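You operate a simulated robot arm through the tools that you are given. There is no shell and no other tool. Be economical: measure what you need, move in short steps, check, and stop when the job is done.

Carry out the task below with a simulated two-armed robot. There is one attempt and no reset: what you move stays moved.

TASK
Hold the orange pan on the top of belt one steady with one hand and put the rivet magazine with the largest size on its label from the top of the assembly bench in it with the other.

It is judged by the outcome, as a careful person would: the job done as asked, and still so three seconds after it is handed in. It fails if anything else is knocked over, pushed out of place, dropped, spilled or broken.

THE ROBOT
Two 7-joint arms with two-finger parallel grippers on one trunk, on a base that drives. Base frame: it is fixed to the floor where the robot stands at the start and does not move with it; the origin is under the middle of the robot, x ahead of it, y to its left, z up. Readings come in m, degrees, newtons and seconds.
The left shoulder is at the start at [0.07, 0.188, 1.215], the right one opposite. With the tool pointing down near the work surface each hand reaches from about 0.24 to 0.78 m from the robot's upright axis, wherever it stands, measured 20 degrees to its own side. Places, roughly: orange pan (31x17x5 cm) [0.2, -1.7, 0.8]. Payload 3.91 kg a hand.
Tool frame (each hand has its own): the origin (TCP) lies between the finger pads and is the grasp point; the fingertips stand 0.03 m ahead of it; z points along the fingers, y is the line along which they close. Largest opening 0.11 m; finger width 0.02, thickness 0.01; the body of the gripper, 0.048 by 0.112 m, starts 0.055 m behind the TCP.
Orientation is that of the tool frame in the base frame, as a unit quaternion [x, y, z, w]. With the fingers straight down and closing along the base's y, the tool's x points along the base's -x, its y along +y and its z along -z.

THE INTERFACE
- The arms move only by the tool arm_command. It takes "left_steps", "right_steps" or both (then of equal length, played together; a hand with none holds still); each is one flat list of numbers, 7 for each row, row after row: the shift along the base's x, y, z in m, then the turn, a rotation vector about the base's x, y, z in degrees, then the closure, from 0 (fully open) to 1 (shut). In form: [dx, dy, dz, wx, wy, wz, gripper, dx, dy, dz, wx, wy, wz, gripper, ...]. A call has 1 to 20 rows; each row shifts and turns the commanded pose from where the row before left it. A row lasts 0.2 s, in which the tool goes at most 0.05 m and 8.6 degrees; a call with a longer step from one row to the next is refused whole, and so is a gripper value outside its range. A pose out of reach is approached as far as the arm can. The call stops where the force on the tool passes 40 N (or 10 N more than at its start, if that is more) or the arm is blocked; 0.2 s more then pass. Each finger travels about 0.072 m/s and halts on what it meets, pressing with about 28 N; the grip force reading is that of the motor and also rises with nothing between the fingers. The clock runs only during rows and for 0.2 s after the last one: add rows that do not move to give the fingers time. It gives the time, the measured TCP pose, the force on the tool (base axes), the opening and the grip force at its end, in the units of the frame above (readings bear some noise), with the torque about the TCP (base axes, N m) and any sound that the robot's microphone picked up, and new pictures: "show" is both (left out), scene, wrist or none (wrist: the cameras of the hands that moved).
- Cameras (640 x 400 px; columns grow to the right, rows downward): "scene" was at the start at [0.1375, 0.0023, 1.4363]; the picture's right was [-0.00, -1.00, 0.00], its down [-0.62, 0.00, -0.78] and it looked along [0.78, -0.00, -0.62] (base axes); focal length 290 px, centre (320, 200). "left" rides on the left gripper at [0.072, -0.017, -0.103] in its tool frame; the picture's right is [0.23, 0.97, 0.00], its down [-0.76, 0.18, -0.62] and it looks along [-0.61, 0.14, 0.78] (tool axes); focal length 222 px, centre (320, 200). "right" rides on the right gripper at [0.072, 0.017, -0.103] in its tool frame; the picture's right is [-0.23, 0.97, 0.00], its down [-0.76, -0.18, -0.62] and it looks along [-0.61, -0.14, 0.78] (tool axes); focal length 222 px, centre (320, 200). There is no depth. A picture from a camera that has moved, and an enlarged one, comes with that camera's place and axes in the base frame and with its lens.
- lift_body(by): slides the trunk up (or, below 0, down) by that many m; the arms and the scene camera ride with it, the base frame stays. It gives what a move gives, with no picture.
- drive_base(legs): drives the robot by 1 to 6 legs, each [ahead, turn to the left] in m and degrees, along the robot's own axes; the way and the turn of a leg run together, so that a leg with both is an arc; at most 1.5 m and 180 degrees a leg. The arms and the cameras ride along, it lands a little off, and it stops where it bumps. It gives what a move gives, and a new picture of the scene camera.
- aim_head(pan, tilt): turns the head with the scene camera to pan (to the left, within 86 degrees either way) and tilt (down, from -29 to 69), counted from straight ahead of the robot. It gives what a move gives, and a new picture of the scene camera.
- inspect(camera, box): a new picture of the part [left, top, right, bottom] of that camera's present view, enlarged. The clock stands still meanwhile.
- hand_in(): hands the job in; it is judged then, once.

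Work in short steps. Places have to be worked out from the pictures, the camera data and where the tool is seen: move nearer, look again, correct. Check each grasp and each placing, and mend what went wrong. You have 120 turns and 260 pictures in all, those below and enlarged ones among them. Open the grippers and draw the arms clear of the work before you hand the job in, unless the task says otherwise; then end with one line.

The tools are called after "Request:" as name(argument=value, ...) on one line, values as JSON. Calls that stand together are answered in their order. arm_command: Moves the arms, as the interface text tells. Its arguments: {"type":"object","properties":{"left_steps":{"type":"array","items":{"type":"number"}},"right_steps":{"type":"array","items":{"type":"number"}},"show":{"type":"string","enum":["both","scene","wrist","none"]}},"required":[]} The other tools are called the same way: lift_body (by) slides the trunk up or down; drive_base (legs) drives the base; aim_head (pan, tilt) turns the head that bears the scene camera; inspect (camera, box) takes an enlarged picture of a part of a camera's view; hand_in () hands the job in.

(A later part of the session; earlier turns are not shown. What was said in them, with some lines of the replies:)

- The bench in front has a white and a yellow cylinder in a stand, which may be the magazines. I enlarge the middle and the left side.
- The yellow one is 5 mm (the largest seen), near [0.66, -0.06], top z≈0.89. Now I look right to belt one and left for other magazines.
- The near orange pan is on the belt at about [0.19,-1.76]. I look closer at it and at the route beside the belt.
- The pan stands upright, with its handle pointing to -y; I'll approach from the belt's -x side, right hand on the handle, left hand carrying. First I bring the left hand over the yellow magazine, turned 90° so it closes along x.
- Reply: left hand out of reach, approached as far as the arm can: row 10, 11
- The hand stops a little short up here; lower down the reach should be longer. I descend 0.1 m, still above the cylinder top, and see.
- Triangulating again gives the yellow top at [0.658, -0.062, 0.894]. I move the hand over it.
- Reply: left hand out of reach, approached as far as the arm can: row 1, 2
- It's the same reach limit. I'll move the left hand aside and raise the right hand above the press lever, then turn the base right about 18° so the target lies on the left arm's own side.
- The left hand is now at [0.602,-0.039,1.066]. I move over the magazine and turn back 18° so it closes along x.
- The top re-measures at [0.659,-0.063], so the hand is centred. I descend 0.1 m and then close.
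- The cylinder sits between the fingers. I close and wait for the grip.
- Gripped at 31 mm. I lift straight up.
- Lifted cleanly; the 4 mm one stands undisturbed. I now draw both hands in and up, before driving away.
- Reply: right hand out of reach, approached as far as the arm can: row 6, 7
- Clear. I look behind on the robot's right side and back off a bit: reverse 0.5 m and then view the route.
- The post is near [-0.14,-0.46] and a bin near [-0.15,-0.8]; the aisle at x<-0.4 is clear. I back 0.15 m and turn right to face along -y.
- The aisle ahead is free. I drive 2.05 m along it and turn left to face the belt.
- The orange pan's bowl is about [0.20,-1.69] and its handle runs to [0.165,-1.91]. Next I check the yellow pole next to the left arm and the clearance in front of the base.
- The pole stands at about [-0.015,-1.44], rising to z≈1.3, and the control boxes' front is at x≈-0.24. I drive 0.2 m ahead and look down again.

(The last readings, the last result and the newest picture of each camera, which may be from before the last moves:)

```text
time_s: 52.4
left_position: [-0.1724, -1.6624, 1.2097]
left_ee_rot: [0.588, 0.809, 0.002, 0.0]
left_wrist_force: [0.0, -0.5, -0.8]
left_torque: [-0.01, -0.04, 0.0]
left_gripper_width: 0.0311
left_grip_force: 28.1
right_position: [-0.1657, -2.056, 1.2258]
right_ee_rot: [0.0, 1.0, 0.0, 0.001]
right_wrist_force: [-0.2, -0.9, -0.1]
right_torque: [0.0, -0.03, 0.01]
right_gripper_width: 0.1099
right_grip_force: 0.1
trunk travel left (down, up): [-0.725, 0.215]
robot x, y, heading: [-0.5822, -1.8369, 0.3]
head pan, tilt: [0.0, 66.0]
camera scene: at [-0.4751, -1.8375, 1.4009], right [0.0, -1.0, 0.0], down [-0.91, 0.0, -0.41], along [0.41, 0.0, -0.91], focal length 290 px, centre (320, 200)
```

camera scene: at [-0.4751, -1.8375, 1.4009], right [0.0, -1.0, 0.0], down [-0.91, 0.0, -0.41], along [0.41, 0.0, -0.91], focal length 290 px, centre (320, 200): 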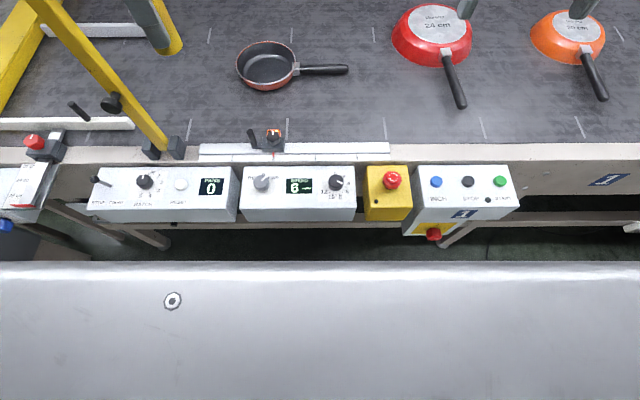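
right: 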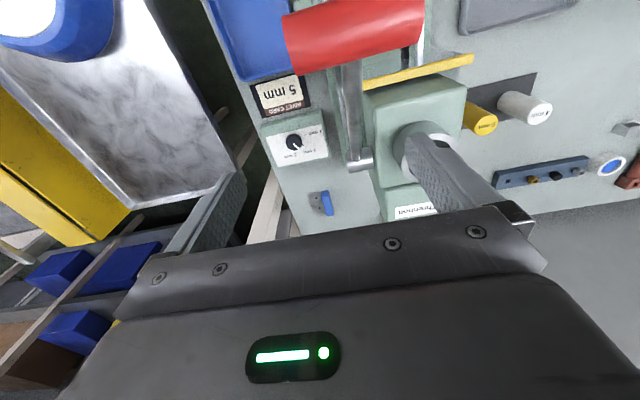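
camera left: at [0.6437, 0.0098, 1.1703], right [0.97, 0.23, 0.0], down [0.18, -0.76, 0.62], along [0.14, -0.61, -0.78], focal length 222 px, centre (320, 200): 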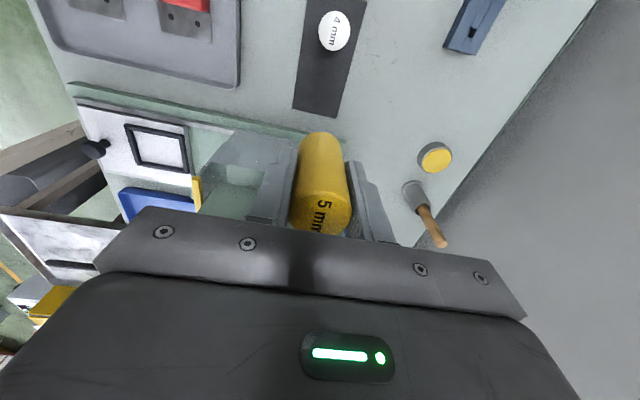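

Still free in front. I creep ahead another 0.09 m.

Request:
drive_base(legs=[[0.09, 0]])

Request:
aim_head(pan=0, tilt=48)

```text
time_s: 53.5
left_position: [-0.0887, -1.6608, 1.2121]
left_ee_rot: [0.589, 0.808, 0.002, 0.003]
left_wrist_force: [-0.6, 0.0, -1.1]
left_torque: [0.01, -0.05, 0.01]
left_gripper_width: 0.0313
left_grip_force: 28.0
right_position: [-0.0854, -2.0551, 1.229]
right_ee_rot: [-0.001, 1.0, 0.0, 0.004]
right_wrist_force: [-0.8, 0.8, 0.5]
right_torque: [-0.02, -0.06, -0.02]
right_gripper_width: 0.1099
right_grip_force: 0.1
trunk travel left (down, up): [-0.725, 0.215]
robot x, y, heading: [-0.4928, -1.8417, -0.3]
head pan, tilt: [0.0, 66.0]
camera scene: at [-0.3946, -1.8377, 1.4017], right [0.0, -1.0, 0.0], down [-0.91, 0.0, -0.41], along [0.41, 0.0, -0.91], focal length 290 px, centre (320, 200)
```

scene: 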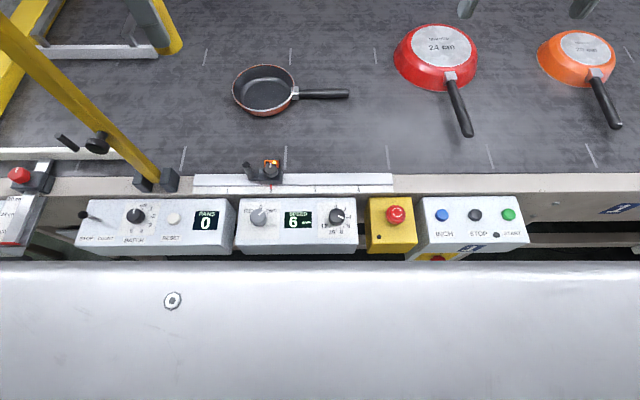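

```text
time_s: 54.3
left_position: [-0.0796, -1.661, 1.2082]
left_ee_rot: [0.589, 0.808, -0.001, 0.0]
left_wrist_force: [0.5, 0.5, -1.7]
left_torque: [0.0, -0.01, -0.02]
left_gripper_width: 0.0313
left_grip_force: 28.0
right_position: [-0.0751, -2.0547, 1.2242]
right_ee_rot: [0.0, 1.0, 0.0, -0.001]
right_wrist_force: [-0.2, -0.4, -0.3]
right_torque: [-0.01, 0.02, 0.02]
right_gripper_width: 0.1102
right_grip_force: 0.1
trunk travel left (down, up): [-0.725, 0.215]
robot x, y, heading: [-0.4993, -1.8413, 0.0]
head pan, tilt: [0.0, 48.0]
camera scene: at [-0.3625, -1.8377, 1.4222], right [0.0, -1.0, 0.0], down [-0.75, 0.0, -0.67], along [0.67, 0.0, -0.75], focal length 290 px, centre (320, 200)
```

scene: 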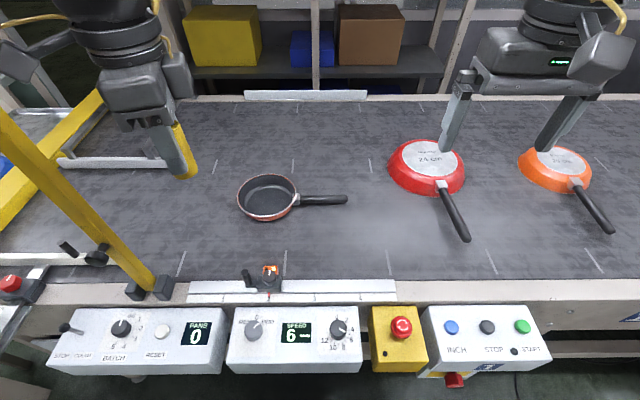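

I bring the right hand above the handle, turning it 90° so the fingers close across it (along x).

Request:
arm_command(right_steps=[0.02, 0.016, -0.02, 0, 0, 7.5, 0, 0.02, 0.016, -0.02, 0, 0, 7.5, 0, 0.02, 0.016, -0.02, 0, 0, 7.5, 0, 0.02, 0.016, -0.02, 0, 0, 7.5, 0, 0.02, 0.016, -0.02, 0, 0, 7.5, 0, 0.02, 0.016, -0.02, 0, 0, 7.5, 0, 0.02, 0.016, -0.02, 0, 0, 7.5, 0, 0.02, 0.016, -0.02, 0, 0, 7.5, 0, 0.02, 0.016, -0.02, 0, 0, 7.5, 0, 0.02, 0.016, -0.02, 0, 0, 7.5, 0, 0.025, 0.016, -0.02, 0, 0, 7.5, 0, 0.025, 0.016, -0.02, 0, 0, 7.5, 0, 0, 0, 0, 0, 0, 0, 0])

```text
time_s: 57.1
left_position: [-0.0812, -1.6644, 1.2094]
left_ee_rot: [0.589, 0.808, 0.001, -0.001]
left_wrist_force: [0.5, -0.5, -1.3]
left_torque: [0.04, -0.01, 0.0]
left_gripper_width: 0.0311
left_grip_force: 28.1
right_position: [0.1731, -1.8648, 0.985]
right_ee_rot: [0.708, -0.706, -0.001, -0.002]
right_wrist_force: [-0.4, -0.3, 0.9]
right_torque: [0.07, -0.02, 0.01]
right_gripper_width: 0.11
right_grip_force: 0.0
trunk travel left (down, up): [-0.725, 0.215]
robot x, y, heading: [-0.4954, -1.8369, -0.3]
head pan, tilt: [0.0, 48.0]
camera scene: at [-0.3653, -1.8405, 1.4227], right [0.0, -1.0, 0.0], down [-0.74, 0.0, -0.67], along [0.67, 0.0, -0.74], focal length 290 px, centre (320, 200)
camera right: at [0.1557, -1.9378, 1.0887], right [-0.97, 0.23, 0.0], down [0.18, 0.76, 0.63], along [0.14, 0.61, -0.78], focal length 222 px, centre (320, 200)
```

scene: 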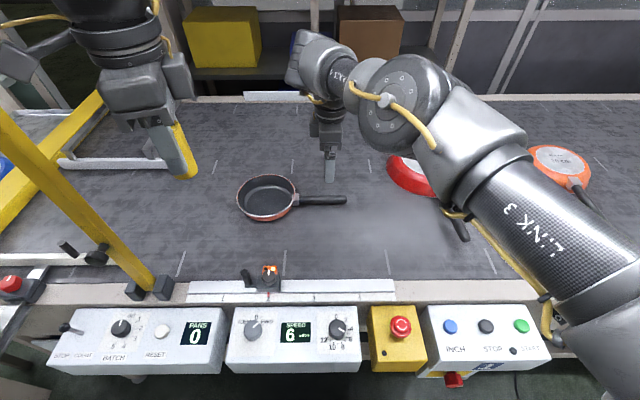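
right: 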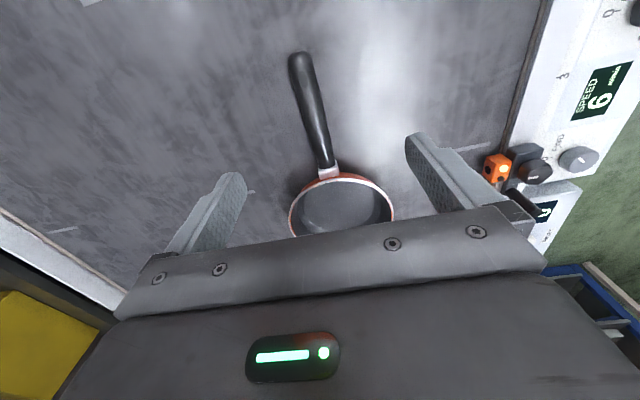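

Triangulation gives the handle at x≈0.18, y from -1.776 to -1.914, z≈0.815. I descend over it with x +0.008.

Request:
arm_command(right_steps=[0.004, 0, -0.025, 0, 0, 0, 0, 0.004, 0, -0.025, 0, 0, 0, 0, 0, 0, -0.025, 0, 0, 0, 0, 0, 0, -0.025, 0, 0, 0, 0, 0, 0, -0.025, 0, 0, 0, 0, 0, 0, -0.02, 0, 0, 0, 0, 0, 0, 0, 0, 0, 0, 0])

```text
time_s: 58.7
left_position: [-0.0801, -1.6609, 1.2094]
left_ee_rot: [0.589, 0.808, -0.001, 0.001]
left_wrist_force: [-0.7, -0.5, -2.1]
left_torque: [0.02, 0.0, -0.03]
left_gripper_width: 0.031
left_grip_force: 28.0
right_position: [0.1567, -1.8607, 0.841]
right_ee_rot: [-0.706, 0.708, 0.002, 0.001]
right_wrist_force: [0.5, -0.7, 0.0]
right_torque: [-0.04, 0.0, -0.01]
right_gripper_width: 0.11
right_grip_force: 0.1
right hand out of reach, approached as far as the arm can: row 1, 2, 3, 4, 5
trunk travel left (down, up): [-0.725, 0.215]
robot x, y, heading: [-0.497, -1.8401, -0.1]
head pan, tilt: [0.0, 48.0]
camera scene: at [-0.3653, -1.8378, 1.4226], right [0.0, -1.0, 0.0], down [-0.74, 0.0, -0.67], along [0.67, 0.0, -0.74], focal length 290 px, centre (320, 200)
camera right: at [0.1404, -1.9335, 0.945], right [-0.97, 0.23, 0.0], down [0.18, 0.76, 0.63], along [0.14, 0.61, -0.78], focal length 222 px, centre (320, 200)
```

scene: 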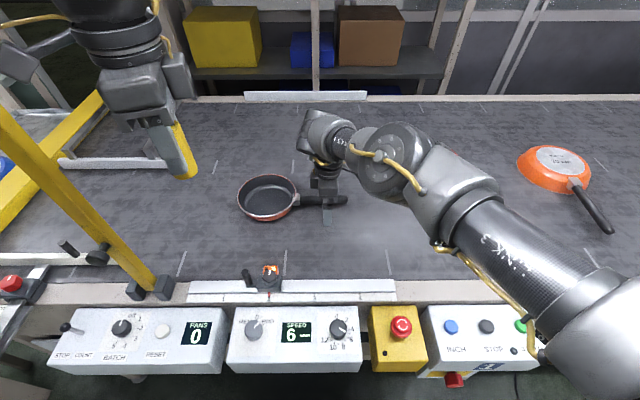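
right: 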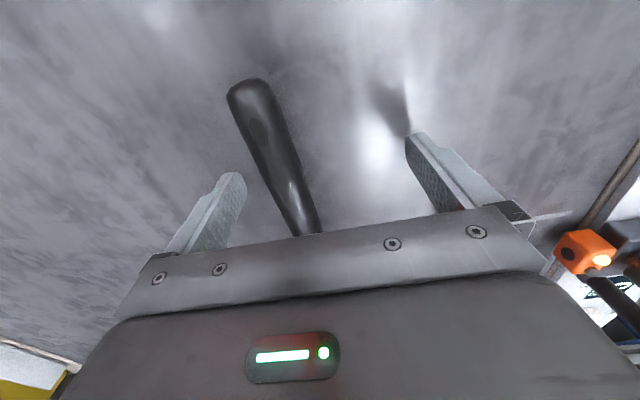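

Low down the reach falls 2.5 cm short, so a lower trunk should help. I raise the right hand 0.15 m and lower the trunk by 0.15 m.

Request:
arm_command(right_steps=[0, 0, 0.03, 0, 0, 0, 0, 0, 0, 0.03, 0, 0, 0, 0, 0, 0, 0.03, 0, 0, 0, 0, 0, 0, 0.03, 0, 0, 0, 0, 0, 0, 0.03, 0, 0, 0, 0, 0.01, 0, 0.02, 0, 0, 0, 0], show="none")

Request:
lift_body(by=-0.15)

Request:
aim_head(pan=0, tilt=48)

```text
time_s: 60.1
left_position: [-0.0808, -1.6611, 1.2098]
left_ee_rot: [0.589, 0.808, 0.0, 0.001]
left_wrist_force: [0.4, -0.4, -0.5]
left_torque: [-0.03, 0.01, 0.01]
left_gripper_width: 0.031
left_grip_force: 28.6
right_position: [0.1695, -1.8591, 1.0125]
right_ee_rot: [-0.707, 0.707, 0.001, 0.0]
right_wrist_force: [0.1, 0.1, -0.1]
right_torque: [0.01, 0.02, 0.0]
right_gripper_width: 0.11
right_grip_force: 0.1
trunk travel left (down, up): [-0.725, 0.215]
robot x, y, heading: [-0.4944, -1.8387, -0.2]
head pan, tilt: [0.0, 48.0]
```

```text
time_s: 61.9
left_position: [-0.0814, -1.6624, 1.0599]
left_ee_rot: [0.59, 0.808, -0.001, 0.0]
left_wrist_force: [-1.1, -0.4, -0.9]
left_torque: [-0.01, 0.02, -0.01]
left_gripper_width: 0.0311
left_grip_force: 28.0
right_position: [0.1693, -1.86, 0.8629]
right_ee_rot: [-0.706, 0.708, 0.001, 0.001]
right_wrist_force: [0.1, 0.0, -0.2]
right_torque: [-0.04, 0.01, -0.02]
right_gripper_width: 0.1099
right_grip_force: 0.1
trunk travel left (down, up): [-0.575, 0.365]
robot x, y, heading: [-0.4985, -1.842, -0.1]
head pan, tilt: [0.0, 48.0]
```

```text
time_s: 62.5
left_position: [-0.0821, -1.6616, 1.0604]
left_ee_rot: [0.589, 0.808, 0.001, 0.0]
left_wrist_force: [-0.8, 0.2, -0.8]
left_torque: [0.0, -0.02, -0.05]
left_gripper_width: 0.0311
left_grip_force: 28.1
right_position: [0.1705, -1.8599, 0.8602]
right_ee_rot: [0.707, -0.707, 0.0, 0.0]
right_wrist_force: [-0.2, -0.3, 0.1]
right_torque: [0.03, -0.01, -0.02]
right_gripper_width: 0.1101
right_grip_force: 0.1
trunk travel left (down, up): [-0.575, 0.365]
robot x, y, heading: [-0.495, -1.8367, -0.3]
head pan, tilt: [0.0, 48.0]
camera scene: at [-0.3653, -1.8376, 1.2726], right [0.0, -1.0, 0.0], down [-0.74, 0.0, -0.67], along [0.67, 0.0, -0.74], focal length 290 px, centre (320, 200)
```

scene: 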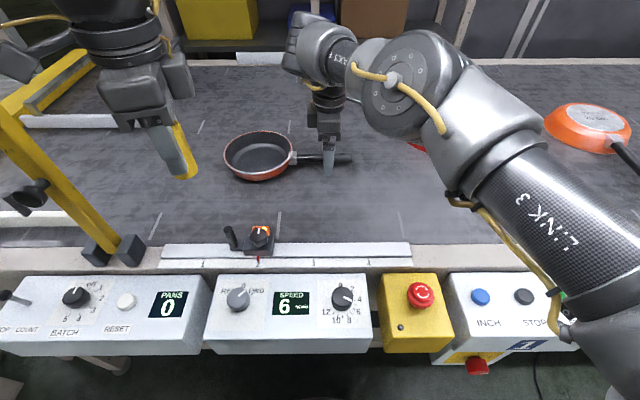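

Trunk lowered. I shift the right hand x +0.012 and descend to z≈0.82.

Request:
arm_command(right_steps=[0.006, 0, -0.01, 0, 0, 0, 0, 0.006, 0, -0.01, 0, 0, 0, 0, 0, 0, -0.01, 0, 0, 0, 0, 0, 0, -0.01, 0, 0, 0, 0, 0, 0, 0, 0, 0, 0, 0])

```text
time_s: 63.6
left_position: [-0.0841, -1.6624, 1.0612]
left_ee_rot: [0.589, 0.808, 0.0, 0.002]
left_wrist_force: [-0.1, 0.5, -1.8]
left_torque: [0.03, 0.01, 0.02]
left_gripper_width: 0.0311
left_grip_force: 28.0
right_position: [0.1723, -1.8586, 0.831]
right_ee_rot: [-0.705, 0.709, -0.001, 0.006]
right_wrist_force: [-9.7, 0.9, 25.0]
right_torque: [-0.2, 1.94, -0.14]
right_gripper_width: 0.1099
right_grip_force: 0.1
right hand out of reach, approached as far as the arm can: row 1, 2
trunk travel left (down, up): [-0.575, 0.365]
robot x, y, heading: [-0.4957, -1.8423, -0.0]
head pan, tilt: [0.0, 48.0]
stopped in row 5 (right hand): the force on the tool passed its limit at 46 N (the readings are from after the stop); the commanded pose is now the measured one
camera scene: at [-0.3693, -1.8381, 1.2732], right [0.0, -1.0, 0.0], down [-0.74, 0.0, -0.67], along [0.67, 0.0, -0.74], focal length 290 px, centre (320, 200)
camera right: at [0.1534, -1.9317, 0.9342], right [-0.97, 0.23, -0.01], down [0.17, 0.76, 0.63], along [0.15, 0.61, -0.78], focal length 222 px, centre (320, 200)
```

scene: 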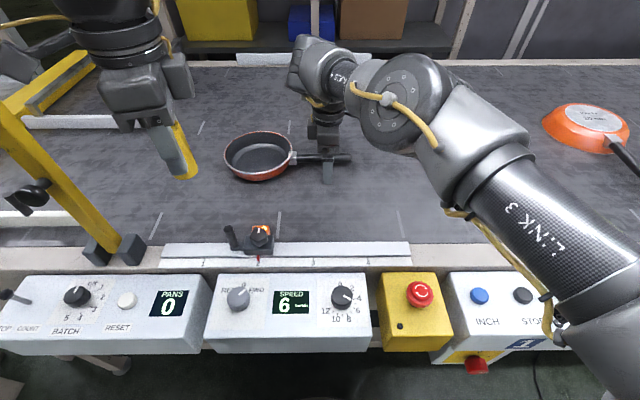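
right: 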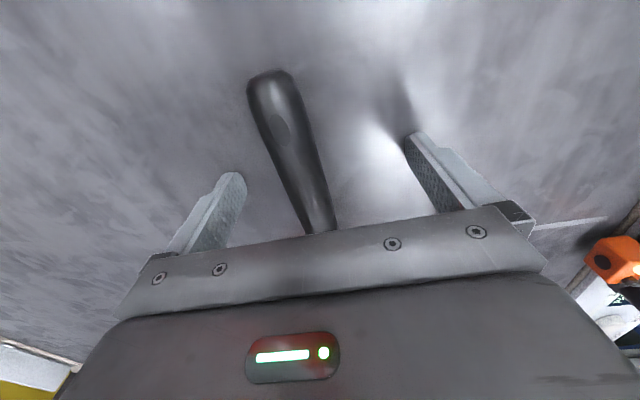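

The near finger touched the belt (so its top is about z 0.80), and the hand is 1.2 cm short in x. I raise the right hand 6 cm and creep the base 3.5 cm ahead, to give both arms reach.

Request:
arm_command(right_steps=[0, 0, 0.02, 0, 0, 0, 0, 0, 0, 0.02, 0, 0, 0, 0, 0, 0, 0.02, 0, 0, 0, 0, 0, 0, 0, 0, 0, 0, 0], show="none")

Request:
drive_base(legs=[[0.035, 0]])

```text
time_s: 64.7
left_position: [-0.0797, -1.6615, 1.0602]
left_ee_rot: [0.589, 0.808, 0.0, 0.0]
left_wrist_force: [-0.5, -1.0, -2.0]
left_torque: [0.0, 0.02, 0.01]
left_gripper_width: 0.0309
left_grip_force: 27.8
right_position: [0.1713, -1.859, 0.8855]
right_ee_rot: [-0.706, 0.708, -0.001, 0.004]
right_wrist_force: [-0.8, 0.1, 0.2]
right_torque: [0.04, -0.02, 0.04]
right_gripper_width: 0.11
right_grip_force: 0.0
right hand out of reach, approached as far as the arm can: row 3
trunk travel left (down, up): [-0.575, 0.365]
robot x, y, heading: [-0.4971, -1.8409, -0.0]
head pan, tilt: [0.0, 48.0]
```

```text
time_s: 65.5
left_position: [-0.05, -1.6614, 1.0608]
left_ee_rot: [0.589, 0.808, 0.002, 0.003]
left_wrist_force: [-1.3, 0.3, -1.4]
left_torque: [-0.02, 0.0, 0.0]
left_gripper_width: 0.0312
left_grip_force: 28.0
right_position: [0.2038, -1.8581, 0.8888]
right_ee_rot: [-0.707, 0.708, -0.002, 0.006]
right_wrist_force: [0.1, -0.5, 0.7]
right_torque: [0.01, -0.04, -0.04]
right_gripper_width: 0.1099
right_grip_force: 0.1
trunk travel left (down, up): [-0.575, 0.365]
robot x, y, heading: [-0.4598, -1.8386, -0.0]
head pan, tilt: [0.0, 48.0]
camera scene: at [-0.3349, -1.8378, 1.2732], right [0.0, -1.0, 0.0], down [-0.74, 0.0, -0.67], along [0.67, 0.0, -0.74], focal length 290 px, centre (320, 200)
```

scene: 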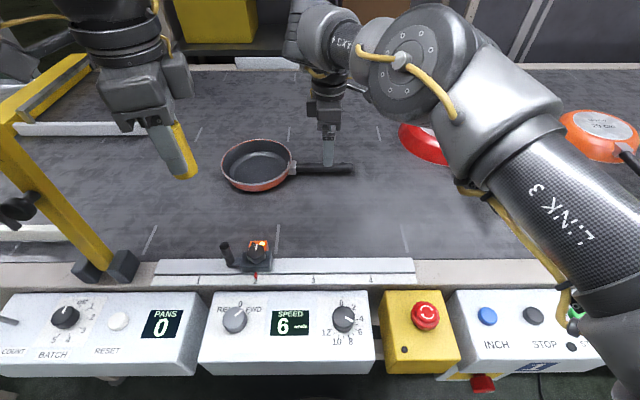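

Now I have reach to spare. I shift back to x≈0.184 and descend partway, then check with the wrist camera.

Request:
arm_command(right_steps=[-0.012, 0, -0.01, 0, 0, 0, 0, -0.011, 0, -0.01, 0, 0, 0, 0, 0, 0, -0.01, 0, 0, 0, 0, 0, 0, 0, 0, 0, 0, 0], show="wrist")

```text
time_s: 66.5
left_position: [-0.0469, -1.6621, 1.0602]
left_ee_rot: [0.589, 0.808, 0.0, 0.001]
left_wrist_force: [0.8, 0.4, -1.6]
left_torque: [-0.02, -0.04, 0.02]
left_gripper_width: 0.0313
left_grip_force: 28.2
right_position: [0.1825, -1.8574, 0.8558]
right_ee_rot: [-0.706, 0.708, -0.002, 0.004]
right_wrist_force: [-0.7, -0.5, -0.4]
right_torque: [0.04, -0.01, -0.03]
right_gripper_width: 0.1099
right_grip_force: 0.1
trunk travel left (down, up): [-0.575, 0.365]
robot x, y, heading: [-0.4618, -1.8401, -0.3]
head pan, tilt: [0.0, 48.0]
camera right: at [0.1638, -1.9304, 0.9599], right [-0.97, 0.23, -0.01], down [0.17, 0.76, 0.63], along [0.15, 0.61, -0.78], focal length 222 px, centre (320, 200)
```

right: 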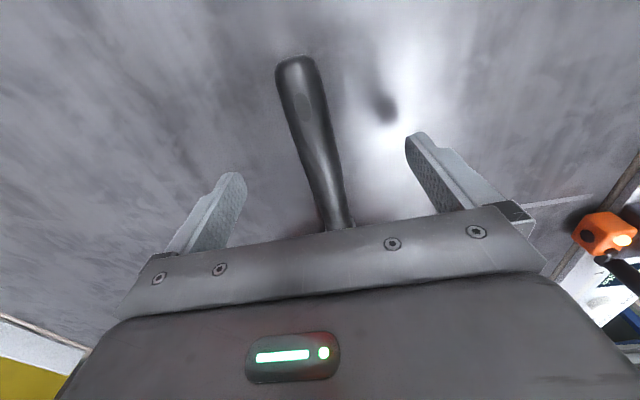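

The handle is centred (x≈0.181). I descend to z≈0.836 and close slowly.

Request:
arm_command(right_steps=[0, 0, -0.01, 0, 0, 0, 0, 0, 0, -0.009, 0, 0, 0, 0, 0, 0, 0, 0, 0, 0, 0.2, 0, 0, 0, 0, 0, 0, 0.4, 0, 0, 0, 0, 0, 0, 0.6, 0, 0, 0, 0, 0, 0, 0.8, 0, 0, 0, 0, 0, 0, 1, 0, 0, 0, 0, 0, 0, 1, 0, 0, 0, 0, 0, 0, 1])

```text
time_s: 68.5
left_position: [-0.0463, -1.6613, 1.0589]
left_ee_rot: [0.589, 0.808, 0.001, 0.001]
left_wrist_force: [0.3, 0.2, -2.0]
left_torque: [0.02, 0.02, 0.02]
left_gripper_width: 0.0311
left_grip_force: 28.2
right_position: [0.1811, -1.8578, 0.8366]
right_ee_rot: [-0.707, 0.708, -0.001, 0.003]
right_wrist_force: [-2.4, -1.1, 0.0]
right_torque: [0.27, 0.06, 0.53]
right_gripper_width: 0.0263
right_grip_force: 28.1
trunk travel left (down, up): [-0.575, 0.365]
robot x, y, heading: [-0.4662, -1.8409, 0.0]
head pan, tilt: [0.0, 48.0]
camera scene: at [-0.3307, -1.8376, 1.2726], right [0.0, -1.0, 0.0], down [-0.74, 0.0, -0.67], along [0.67, 0.0, -0.74], focal length 290 px, centre (320, 200)
camera right: at [0.1644, -1.9302, 0.9405], right [-0.97, 0.23, -0.01], down [0.17, 0.76, 0.63], along [0.15, 0.61, -0.78], focal length 222 px, centre (320, 200)
```

scene: 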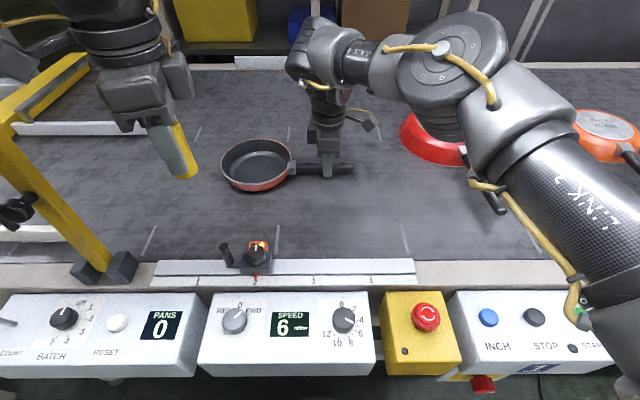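
right: 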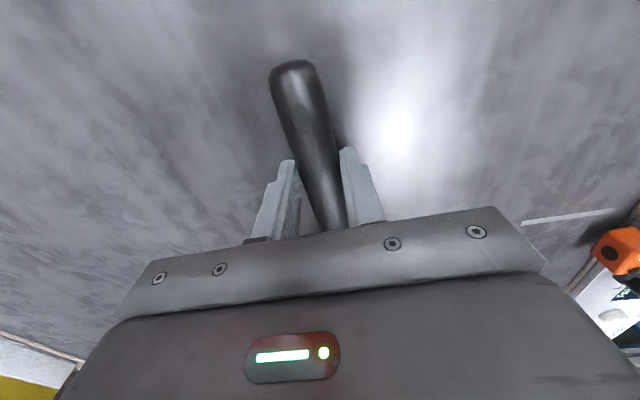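

The handle is held firmly (26 mm). The pan centre is about [0.175,-1.694]. I advance the left hand halfway and check its elbow against the pole.

Request:
arm_command(left_steps=[0.02, -0.003, 0, 0, 0, 0, 1, 0.02, -0.003, 0, 0, 0, 0, 1, 0.02, -0.003, 0, 0, 0, 0, 1, 0.02, -0.003, 0, 0, 0, 0, 1, 0.02, -0.003, 0, 0, 0, 0, 1], show="none")

Request:
aim_head(pan=40, tilt=30)

```text
time_s: 69.7
left_position: [0.0561, -1.6772, 1.0597]
left_ee_rot: [0.589, 0.808, 0.0, 0.0]
left_wrist_force: [-1.0, 0.9, -1.5]
left_torque: [-0.02, 0.0, -0.01]
left_gripper_width: 0.0311
left_grip_force: 28.4
right_position: [0.1832, -1.8587, 0.8377]
right_ee_rot: [-0.706, 0.708, -0.001, 0.003]
right_wrist_force: [-1.5, 0.4, -1.4]
right_torque: [0.17, 0.11, 0.38]
right_gripper_width: 0.0262
right_grip_force: 28.6
trunk travel left (down, up): [-0.575, 0.365]
robot x, y, heading: [-0.4627, -1.8355, -0.2]
head pan, tilt: [0.0, 48.0]
```

```text
time_s: 70.8
left_position: [0.0539, -1.6758, 1.06]
left_ee_rot: [0.589, 0.808, 0.001, -0.001]
left_wrist_force: [0.1, 0.3, -1.6]
left_torque: [0.01, 0.01, -0.03]
left_gripper_width: 0.0312
left_grip_force: 27.8
right_position: [0.1831, -1.8577, 0.8361]
right_ee_rot: [-0.707, 0.707, -0.001, 0.003]
right_wrist_force: [-2.8, -0.6, 0.5]
right_torque: [0.14, 0.03, 0.5]
right_gripper_width: 0.0265
right_grip_force: 27.6
trunk travel left (down, up): [-0.575, 0.365]
robot x, y, heading: [-0.4588, -1.8431, 0.3]
head pan, tilt: [40.0, 30.0]
camera scene: at [-0.34, -1.7795, 1.2994], right [0.64, -0.77, 0.0], down [-0.38, -0.32, -0.87], along [0.66, 0.56, -0.5], focal length 290 px, centre (320, 200)
```

scene: 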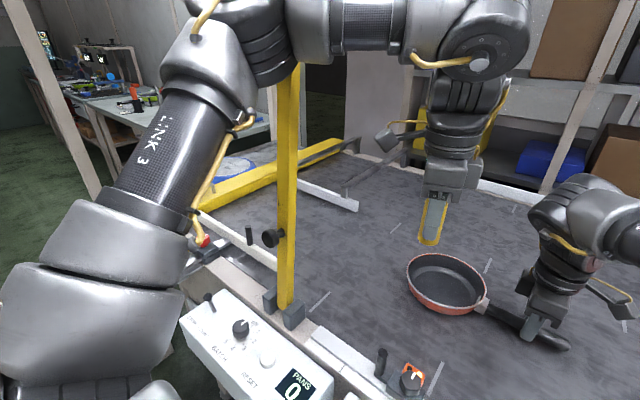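

The left elbow passes fairly near the pole, so I go in small steps with a look each time.

Request:
arm_command(left_steps=[0.015, -0.003, 0, 0, 0, 0, 1, 0.015, -0.003, 0, 0, 0, 0, 1, 0.015, -0.003, 0, 0, 0, 0, 1, 0.015, -0.003, 0, 0, 0, 0, 1], show="scene")

```text
time_s: 71.8
left_position: [0.1145, -1.6882, 1.0607]
left_ee_rot: [0.589, 0.808, 0.001, 0.001]
left_wrist_force: [0.3, 1.2, -1.4]
left_torque: [-0.04, -0.01, 0.01]
left_gripper_width: 0.031
left_grip_force: 28.5
right_position: [0.1831, -1.8574, 0.8368]
right_ee_rot: [-0.706, 0.708, -0.001, 0.003]
right_wrist_force: [-2.2, -0.8, 0.6]
right_torque: [-0.05, 0.16, 0.33]
right_gripper_width: 0.0261
right_grip_force: 27.7
trunk travel left (down, up): [-0.575, 0.365]
robot x, y, heading: [-0.4601, -1.8373, 0.1]
head pan, tilt: [40.0, 30.0]
camera scene: at [-0.3397, -1.7798, 1.2994], right [0.64, -0.77, 0.0], down [-0.38, -0.32, -0.87], along [0.66, 0.56, -0.5], focal length 290 px, centre (320, 200)
```

scene: 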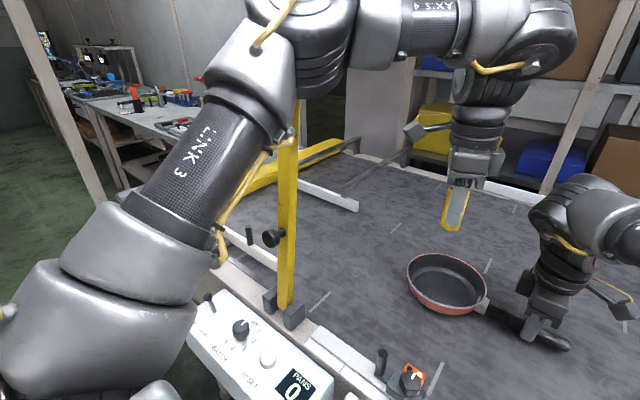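

Moving ahead takes the elbow inward, away from the pole. I continue to above the pan centre.

Request:
arm_command(left_steps=[0.015, -0.002, -0.01, 0, 0, 0, 1, 0.015, -0.002, -0.01, 0, 0, 0, 1, 0.015, -0.002, -0.01, 0, 0, 0, 1, 0.015, -0.001, -0.01, 0, 0, 0, 1, 0, 0, 0, 0, 0, 0, 1])

```text
time_s: 73.0
left_position: [0.1732, -1.6949, 1.0196]
left_ee_rot: [0.589, 0.808, -0.001, 0.001]
left_wrist_force: [0.4, -0.3, -2.1]
left_torque: [-0.02, 0.0, -0.01]
left_gripper_width: 0.0311
left_grip_force: 27.8
right_position: [0.1838, -1.858, 0.8369]
right_ee_rot: [0.707, -0.707, 0.002, -0.005]
right_wrist_force: [-0.9, 0.1, -0.3]
right_torque: [0.18, -0.07, 0.28]
right_gripper_width: 0.026
right_grip_force: 27.8
trunk travel left (down, up): [-0.575, 0.365]
robot x, y, heading: [-0.4628, -1.8424, 0.1]
head pan, tilt: [40.0, 30.0]
camera scene: at [-0.34, -1.7794, 1.2994], right [0.64, -0.77, 0.0], down [-0.38, -0.32, -0.87], along [0.66, 0.56, -0.5], focal length 290 px, centre (320, 200)
camera left: at [0.1351, -1.6315, 1.1219], right [0.86, 0.51, 0.0], down [0.4, -0.67, 0.62], along [0.32, -0.53, -0.78], focal length 222 px, centre (320, 200)
```

scene: 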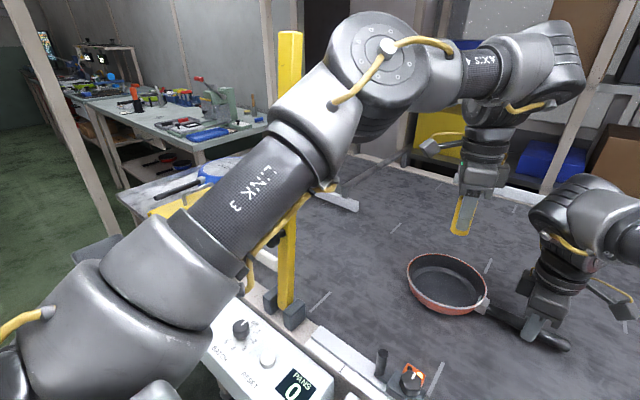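
left: 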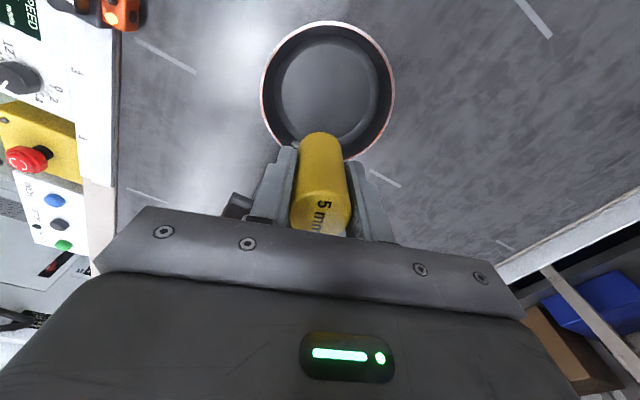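

The wrist view puts the pan centre at about [0.177,-1.685]. I correct by a few mm and lower to just above the pan floor.

Request:
arm_command(left_steps=[0.003, 0.004, -0.02, 0, 0, 0, 1, 0, 0.004, -0.025, 0, 0, 0, 1, 0, 0, -0.025, 0, 0, 0, 1, 0, 0, -0.025, 0, 0, 0, 1, 0, 0, -0.025, 0, 0, 0, 1, 0, 0, -0.015, 0, 0, 0, 1, 0, 0, 0, 0, 0, 0, 1])

```text
time_s: 74.6
left_position: [0.1767, -1.6873, 0.8845]
left_ee_rot: [0.589, 0.808, 0.0, 0.001]
left_wrist_force: [0.5, 0.4, -1.0]
left_torque: [0.03, 0.01, 0.01]
left_gripper_width: 0.0311
left_grip_force: 27.3
right_position: [0.1824, -1.8574, 0.8369]
right_ee_rot: [-0.707, 0.707, -0.002, 0.005]
right_wrist_force: [0.7, 0.6, 0.2]
right_torque: [-0.04, -0.03, -0.26]
right_gripper_width: 0.0261
right_grip_force: 27.9
trunk travel left (down, up): [-0.575, 0.365]
robot x, y, heading: [-0.459, -1.8379, -0.1]
head pan, tilt: [40.0, 30.0]
camera scene: at [-0.3399, -1.7796, 1.2994], right [0.64, -0.77, 0.0], down [-0.38, -0.32, -0.87], along [0.66, 0.56, -0.5], focal length 290 px, centre (320, 200)
camera left: at [0.138, -1.6237, 0.9865], right [0.86, 0.51, 0.0], down [0.4, -0.67, 0.62], along [0.32, -0.53, -0.78], focal length 222 px, centre (320, 200)
```

scene: 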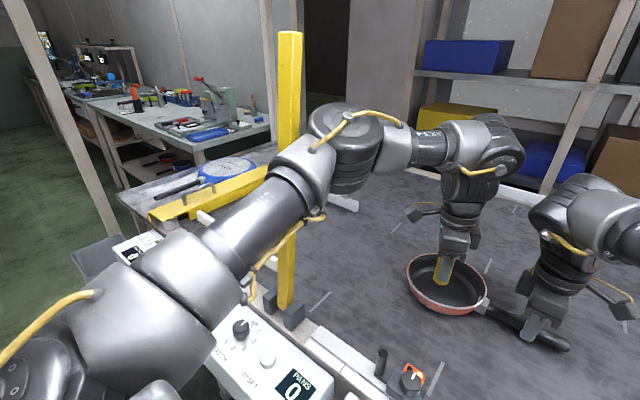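
left: 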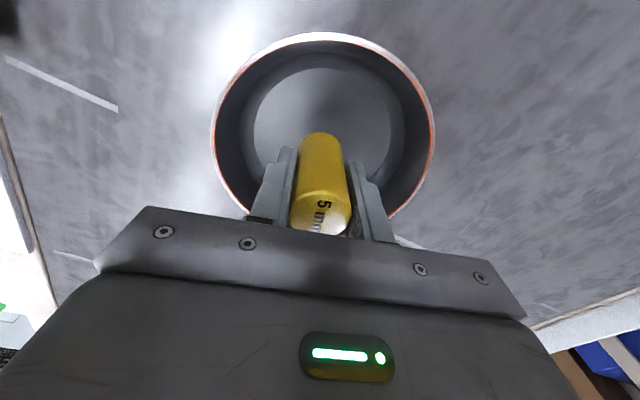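

Nicely inside the pan. I lower in small steps to feel the pan floor.

Request:
arm_command(left_steps=[0, 0, -0.006, 0, 0, 0, 1, 0, 0, -0.006, 0, 0, 0, 1, 0, 0, -0.004, 0, 0, 0, 1, 0, 0, -0.004, 0, 0, 0, 1, 0, 0, 0, 0, 0, 0, 1])

```text
time_s: 75.8
left_position: [0.1759, -1.6879, 0.8639]
left_ee_rot: [0.589, 0.808, 0.0, 0.001]
left_wrist_force: [0.8, 0.0, -1.0]
left_torque: [-0.01, -0.01, 0.01]
left_gripper_width: 0.0311
left_grip_force: 28.3
right_position: [0.1831, -1.857, 0.837]
right_ee_rot: [-0.707, 0.708, -0.001, 0.004]
right_wrist_force: [1.2, 1.0, 0.6]
right_torque: [0.02, -0.05, -0.24]
right_gripper_width: 0.0262
right_grip_force: 28.9
trunk travel left (down, up): [-0.575, 0.365]
robot x, y, heading: [-0.4602, -1.8389, 0.2]
head pan, tilt: [40.0, 30.0]
camera scene: at [-0.3398, -1.7794, 1.2994], right [0.64, -0.77, 0.0], down [-0.38, -0.32, -0.87], along [0.66, 0.56, -0.5], focal length 290 px, centre (320, 200)
camera left: at [0.1383, -1.6236, 0.9666], right [0.86, 0.52, 0.0], down [0.4, -0.67, 0.62], along [0.32, -0.53, -0.78], focal length 222 px, centre (320, 200)
```

scene: 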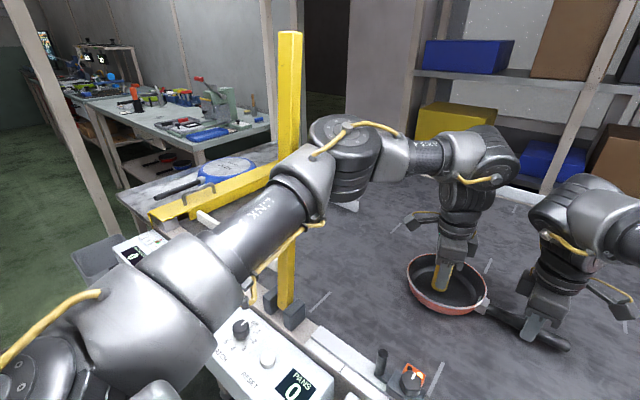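
left: 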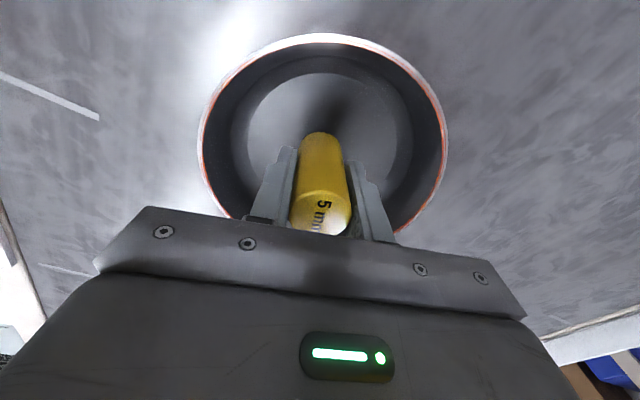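

No contact yet at z 0.864. I continue in 2 mm steps.

Request:
arm_command(left_steps=[0, 0, -0.002, 0, 0, 0, 1, 0, 0, -0.002, 0, 0, 0, 1, 0, 0, -0.002, 0, 0, 0, 1, 0, 0, -0.002, 0, 0, 0, 1], show="none")

```text
time_s: 76.8
left_position: [0.1766, -1.6877, 0.8559]
left_ee_rot: [0.588, 0.809, -0.001, 0.001]
left_wrist_force: [0.5, 1.5, -1.6]
left_torque: [0.0, -0.01, -0.02]
left_gripper_width: 0.0311
left_grip_force: 28.4
right_position: [0.1828, -1.857, 0.8367]
right_ee_rot: [-0.706, 0.708, -0.001, 0.004]
right_wrist_force: [2.3, 1.2, 0.6]
right_torque: [0.05, -0.06, -0.26]
right_gripper_width: 0.0262
right_grip_force: 27.7
trunk travel left (down, up): [-0.575, 0.365]
robot x, y, heading: [-0.4606, -1.8393, -0.1]
head pan, tilt: [40.0, 30.0]
```

Request:
arm_command(left_steps=[0, 0, -0.002, 0, 0, 0, 1, 0, 0, -0.002, 0, 0, 0, 1, 0, 0, -0.002, 0, 0, 0, 1], show="wrist")

```text
time_s: 77.6
left_position: [0.1766, -1.6881, 0.8516]
left_ee_rot: [0.588, 0.809, 0.001, 0.002]
left_wrist_force: [-0.3, 0.3, 6.8]
left_torque: [0.02, 0.11, -0.03]
left_gripper_width: 0.0309
left_grip_force: 28.4
right_position: [0.1833, -1.8577, 0.8379]
right_ee_rot: [-0.706, 0.708, -0.001, 0.005]
right_wrist_force: [4.3, 2.5, 0.7]
right_torque: [-0.17, -0.06, -0.5]
right_gripper_width: 0.0261
right_grip_force: 27.4
trunk travel left (down, up): [-0.575, 0.365]
robot x, y, heading: [-0.4563, -1.8432, -0.2]
head pan, tilt: [40.0, 30.0]
camera left: at [0.1379, -1.6235, 0.9537], right [0.86, 0.52, 0.0], down [0.4, -0.67, 0.63], along [0.32, -0.54, -0.78], focal length 222 px, centre (320, 200)
```

left: 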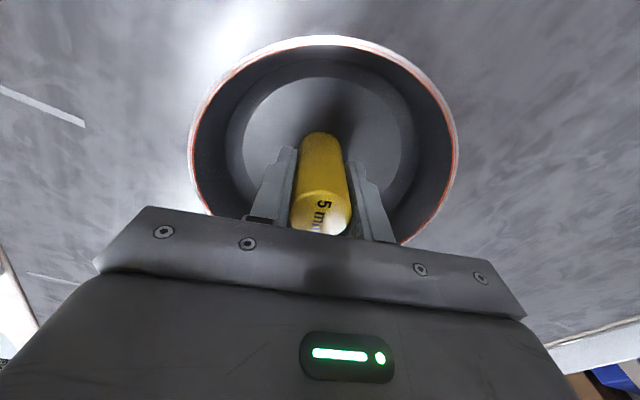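

The magazine touches the pan floor (about 8 N up), with the pan still held. I open the left fingers partly.

Request:
arm_command(left_steps=[0, 0, 0, 0, 0, 0, 0.9, 0, 0, 0, 0, 0, 0, 0.8, 0, 0, 0, 0, 0, 0, 0.7, 0, 0, 0, 0, 0, 0, 0.6, 0, 0, 0, 0, 0, 0, 0.5, 0, 0, 0, 0, 0, 0, 0.45, 0, 0, 0, 0, 0, 0, 0.45])

```text
time_s: 79.2
left_position: [0.1764, -1.6877, 0.8509]
left_ee_rot: [0.589, 0.808, 0.001, 0.001]
left_wrist_force: [0.5, -0.3, 0.5]
left_torque: [-0.02, -0.05, -0.02]
left_gripper_width: 0.0604
left_grip_force: 0.1
right_position: [0.1825, -1.8573, 0.836]
right_ee_rot: [-0.707, 0.707, -0.002, 0.003]
right_wrist_force: [-1.6, 0.3, -0.8]
right_torque: [-0.01, 0.03, 0.35]
right_gripper_width: 0.026
right_grip_force: 28.4
trunk travel left (down, up): [-0.575, 0.365]
robot x, y, heading: [-0.4615, -1.843, -0.0]
head pan, tilt: [40.0, 30.0]
camera scene: at [-0.3401, -1.7796, 1.2994], right [0.64, -0.77, 0.0], down [-0.38, -0.32, -0.87], along [0.66, 0.56, -0.5], focal length 290 px, centre (320, 200)
camera left: at [0.1377, -1.6237, 0.9528], right [0.86, 0.51, 0.0], down [0.4, -0.67, 0.62], along [0.32, -0.53, -0.78], focal length 222 px, centre (320, 200)
```

scene: 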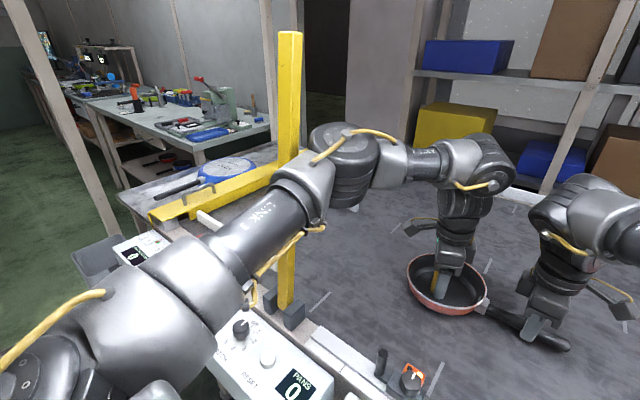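
left: 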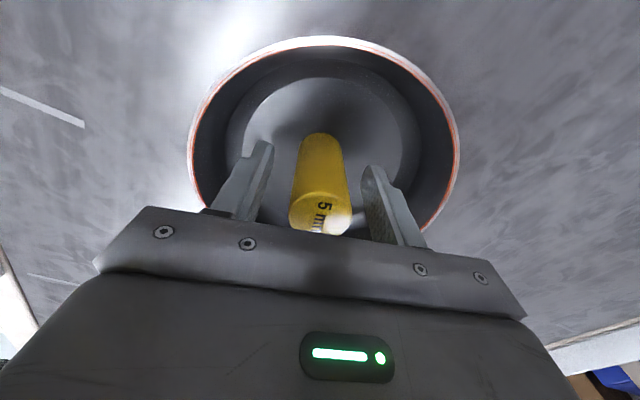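

The magazine stands free between the open fingers. I lift the left hand straight up.

Request:
arm_command(left_steps=[0, 0, 0.015, 0, 0, 0, 0.45, 0, 0, 0.02, 0, 0, 0, 0.45, 0, 0, 0.025, 0, 0, 0, 0.45, 0, 0, 0.025, 0, 0, 0, 0.45, 0, 0, 0.025, 0, 0, 0, 0.45, 0, 0, 0.03, 0, 0, 0, 0.45, 0, 0, 0.03, 0, 0, 0, 0.45])

```text
time_s: 80.8
left_position: [0.1762, -1.6881, 1.0213]
left_ee_rot: [0.589, 0.808, 0.0, 0.001]
left_wrist_force: [0.1, 0.7, 0.1]
left_torque: [0.0, -0.03, -0.01]
left_gripper_width: 0.0604
left_grip_force: 0.1
right_position: [0.1829, -1.8584, 0.8375]
right_ee_rot: [-0.707, 0.707, -0.001, 0.005]
right_wrist_force: [-2.5, -1.2, -0.1]
right_torque: [0.33, -0.06, 0.44]
right_gripper_width: 0.026
right_grip_force: 28.0
trunk travel left (down, up): [-0.575, 0.365]
robot x, y, heading: [-0.4619, -1.8395, -0.1]
head pan, tilt: [40.0, 30.0]
camera scene: at [-0.3402, -1.7801, 1.2994], right [0.64, -0.77, 0.0], down [-0.38, -0.32, -0.87], along [0.66, 0.56, -0.5], focal length 290 px, centre (320, 200)
camera left: at [0.1381, -1.6246, 1.1225], right [0.86, 0.51, 0.0], down [0.4, -0.67, 0.62], along [0.32, -0.53, -0.78], focal length 222 px, centre (320, 200)
```

scene: 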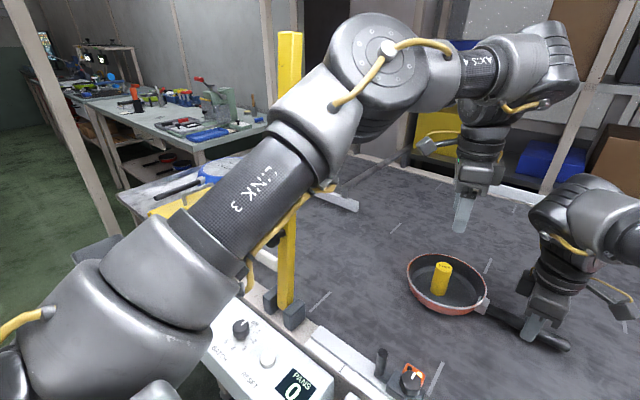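
left: 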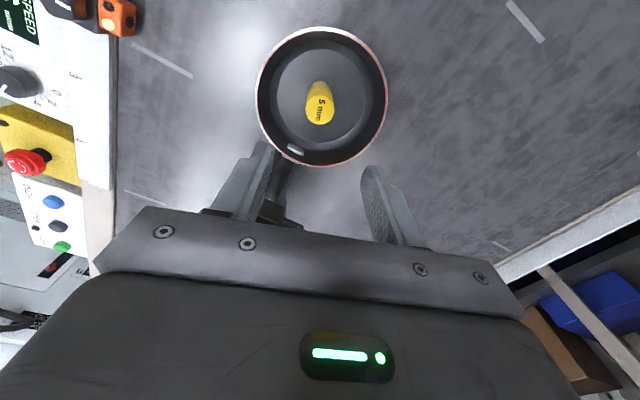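

The magazine stands in the pan. I retract the left hand along its way in, then release the handle.

Request:
arm_command(left_steps=[-0.015, 0.002, 0.01, 0, 0, 0, 0.45, -0.015, 0.002, 0.01, 0, 0, 0, 0.45, -0.015, 0.002, 0.01, 0, 0, 0, 0.45, -0.02, 0.002, 0.01, 0, 0, 0, 0.45, -0.02, 0.002, 0, 0, 0, 0, 0.4, -0.02, 0.003, 0, 0, 0, 0, 0.3, -0.02, 0.003, 0, 0, 0, 0, 0.2, -0.02, 0.003, 0, 0, 0, 0, 0.1, -0.02, 0.003, 0, 0, 0, 0, 0, -0.02, 0.003, 0, 0, 0, 0, 0], show="none")

Request:
arm_command(right_steps=[0, 0, 0, 0, 0, 0, 0.85, 0, 0, 0, 0, 0, 0, 0.7, 0, 0, 0, 0, 0, 0, 0.5, 0, 0, 0, 0, 0, 0, 0.3, 0, 0, 0, 0, 0, 0, 0.2, 0, 0, 0, 0, 0, 0, 0.2])

```text
time_s: 83.0
left_position: [-0.009, -1.6626, 1.0598]
left_ee_rot: [0.588, 0.809, 0.0, 0.001]
left_wrist_force: [-0.5, -0.2, -0.6]
left_torque: [0.01, -0.02, -0.01]
left_gripper_width: 0.11
left_grip_force: 0.0
right_position: [0.1835, -1.8586, 0.8373]
right_ee_rot: [-0.707, 0.708, -0.002, 0.004]
right_wrist_force: [-1.6, -1.2, 0.9]
right_torque: [0.1, -0.03, 0.4]
right_gripper_width: 0.0261
right_grip_force: 28.0
trunk travel left (down, up): [-0.575, 0.365]
robot x, y, heading: [-0.4634, -1.8402, 0.0]
head pan, tilt: [40.0, 30.0]
```

```text
time_s: 84.4
left_position: [-0.008, -1.6625, 1.0608]
left_ee_rot: [0.589, 0.808, 0.0, 0.0]
left_wrist_force: [0.3, 1.4, -0.4]
left_torque: [0.02, 0.04, -0.01]
left_gripper_width: 0.1098
left_grip_force: 0.0
right_position: [0.1825, -1.8562, 0.8366]
right_ee_rot: [-0.706, 0.708, -0.001, 0.003]
right_wrist_force: [-0.1, 0.0, -0.3]
right_torque: [0.01, -0.02, -0.02]
right_gripper_width: 0.0881
right_grip_force: 0.1
trunk travel left (down, up): [-0.575, 0.365]
robot x, y, heading: [-0.4589, -1.845, -0.1]
head pan, tilt: [40.0, 30.0]
camera scene: at [-0.34, -1.7794, 1.2994], right [0.64, -0.77, 0.0], down [-0.38, -0.32, -0.87], along [0.66, 0.56, -0.5], focal length 290 px, centre (320, 200)
camera right: at [0.1645, -1.9304, 0.9406], right [-0.97, 0.23, -0.01], down [0.17, 0.76, 0.63], along [0.15, 0.61, -0.78], focal length 222 px, centre (320, 200)
```

scene: 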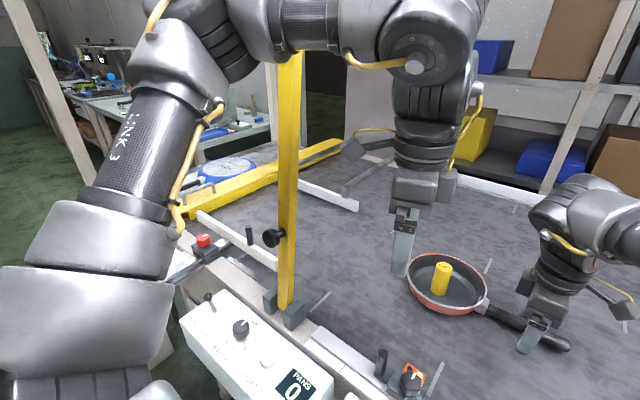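
right: 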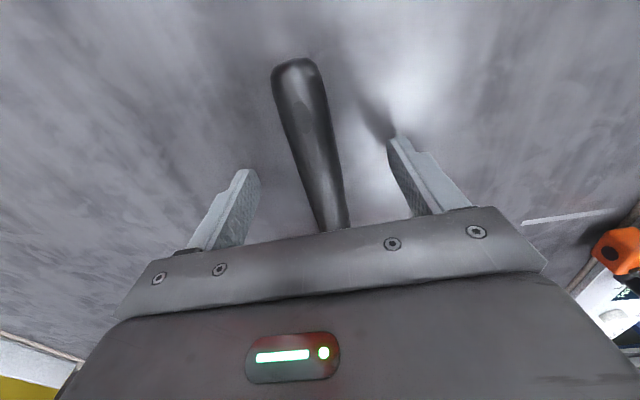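

The handle is released and the pan is steady. I lift the right hand straight up and draw it back.

Request:
arm_command(right_steps=[0, 0, 0.02, 0, 0, 0, 0.2, 0, 0, 0.03, 0, 0, 0, 0.2, 0, 0, 0.03, 0, 0, 0, 0.2, 0, 0, 0.03, 0, 0, 0, 0.1, 0, 0, 0.03, 0, 0, 0, 0, -0.02, -0.016, 0.01, 0, 0, -7.5, 0, -0.02, -0.016, 0.01, 0, 0, -7.5, 0, -0.02, -0.016, 0.01, 0, 0, -7.5, 0, -0.02, -0.016, 0.01, 0, 0, -7.5, 0, -0.02, -0.016, 0.01, 0, 0, -7.5, 0, -0.02, -0.016, 0.01, 0, 0, -7.5, 0, -0.02, -0.016, 0, 0, 0, -7.5, 0], show="none")

Request:
aim_head(pan=0, tilt=45)

```text
time_s: 87.0
left_position: [-0.0081, -1.664, 1.0617]
left_ee_rot: [0.589, 0.808, 0.001, 0.001]
left_wrist_force: [0.0, 0.7, 0.7]
left_torque: [-0.03, -0.01, -0.03]
left_gripper_width: 0.11
left_grip_force: 0.1
right_position: [0.0432, -1.9721, 1.0373]
right_ee_rot: [-0.32, 0.947, -0.002, 0.004]
right_wrist_force: [1.0, -0.2, 0.4]
right_torque: [0.0, 0.01, 0.02]
right_gripper_width: 0.1099
right_grip_force: 0.0
trunk travel left (down, up): [-0.575, 0.365]
robot x, y, heading: [-0.4605, -1.8387, -0.2]
head pan, tilt: [40.0, 30.0]
```

```text
time_s: 88.0
left_position: [-0.0082, -1.6631, 1.0613]
left_ee_rot: [0.589, 0.808, 0.001, 0.0]
left_wrist_force: [0.4, 0.0, 0.4]
left_torque: [-0.04, -0.04, 0.0]
left_gripper_width: 0.11
left_grip_force: 0.0
right_position: [0.0424, -1.9704, 1.0368]
right_ee_rot: [-0.32, 0.947, -0.004, 0.004]
right_wrist_force: [0.4, -0.7, -0.6]
right_torque: [-0.02, 0.0, -0.01]
right_gripper_width: 0.1099
right_grip_force: 0.0
trunk travel left (down, up): [-0.575, 0.365]
robot x, y, heading: [-0.4593, -1.838, -0.1]
head pan, tilt: [0.0, 45.0]
camera scene: at [-0.3281, -1.8377, 1.2768], right [0.0, -1.0, 0.0], down [-0.71, 0.0, -0.71], along [0.71, 0.0, -0.71], focal length 290 px, centre (320, 200)
```

scene: 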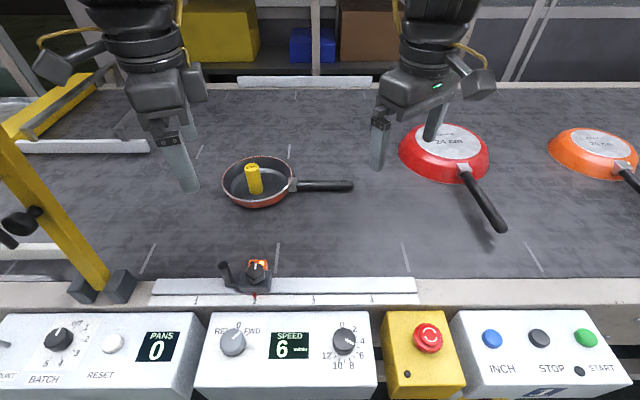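

The 5 mm magazine stands in the orange pan, both grippers are open and clear of it, and nothing else has moved. I hand in.

Request:
hand_in()

```text
The job is handed in.
```

The yellow 5 mm magazine, the larger of the two on the bench, now stands upright in the orange pan on belt one. The right hand held the pan by its handle until the left had placed the magazine and drawn back, and nothing else looked disturbed in the last picture.
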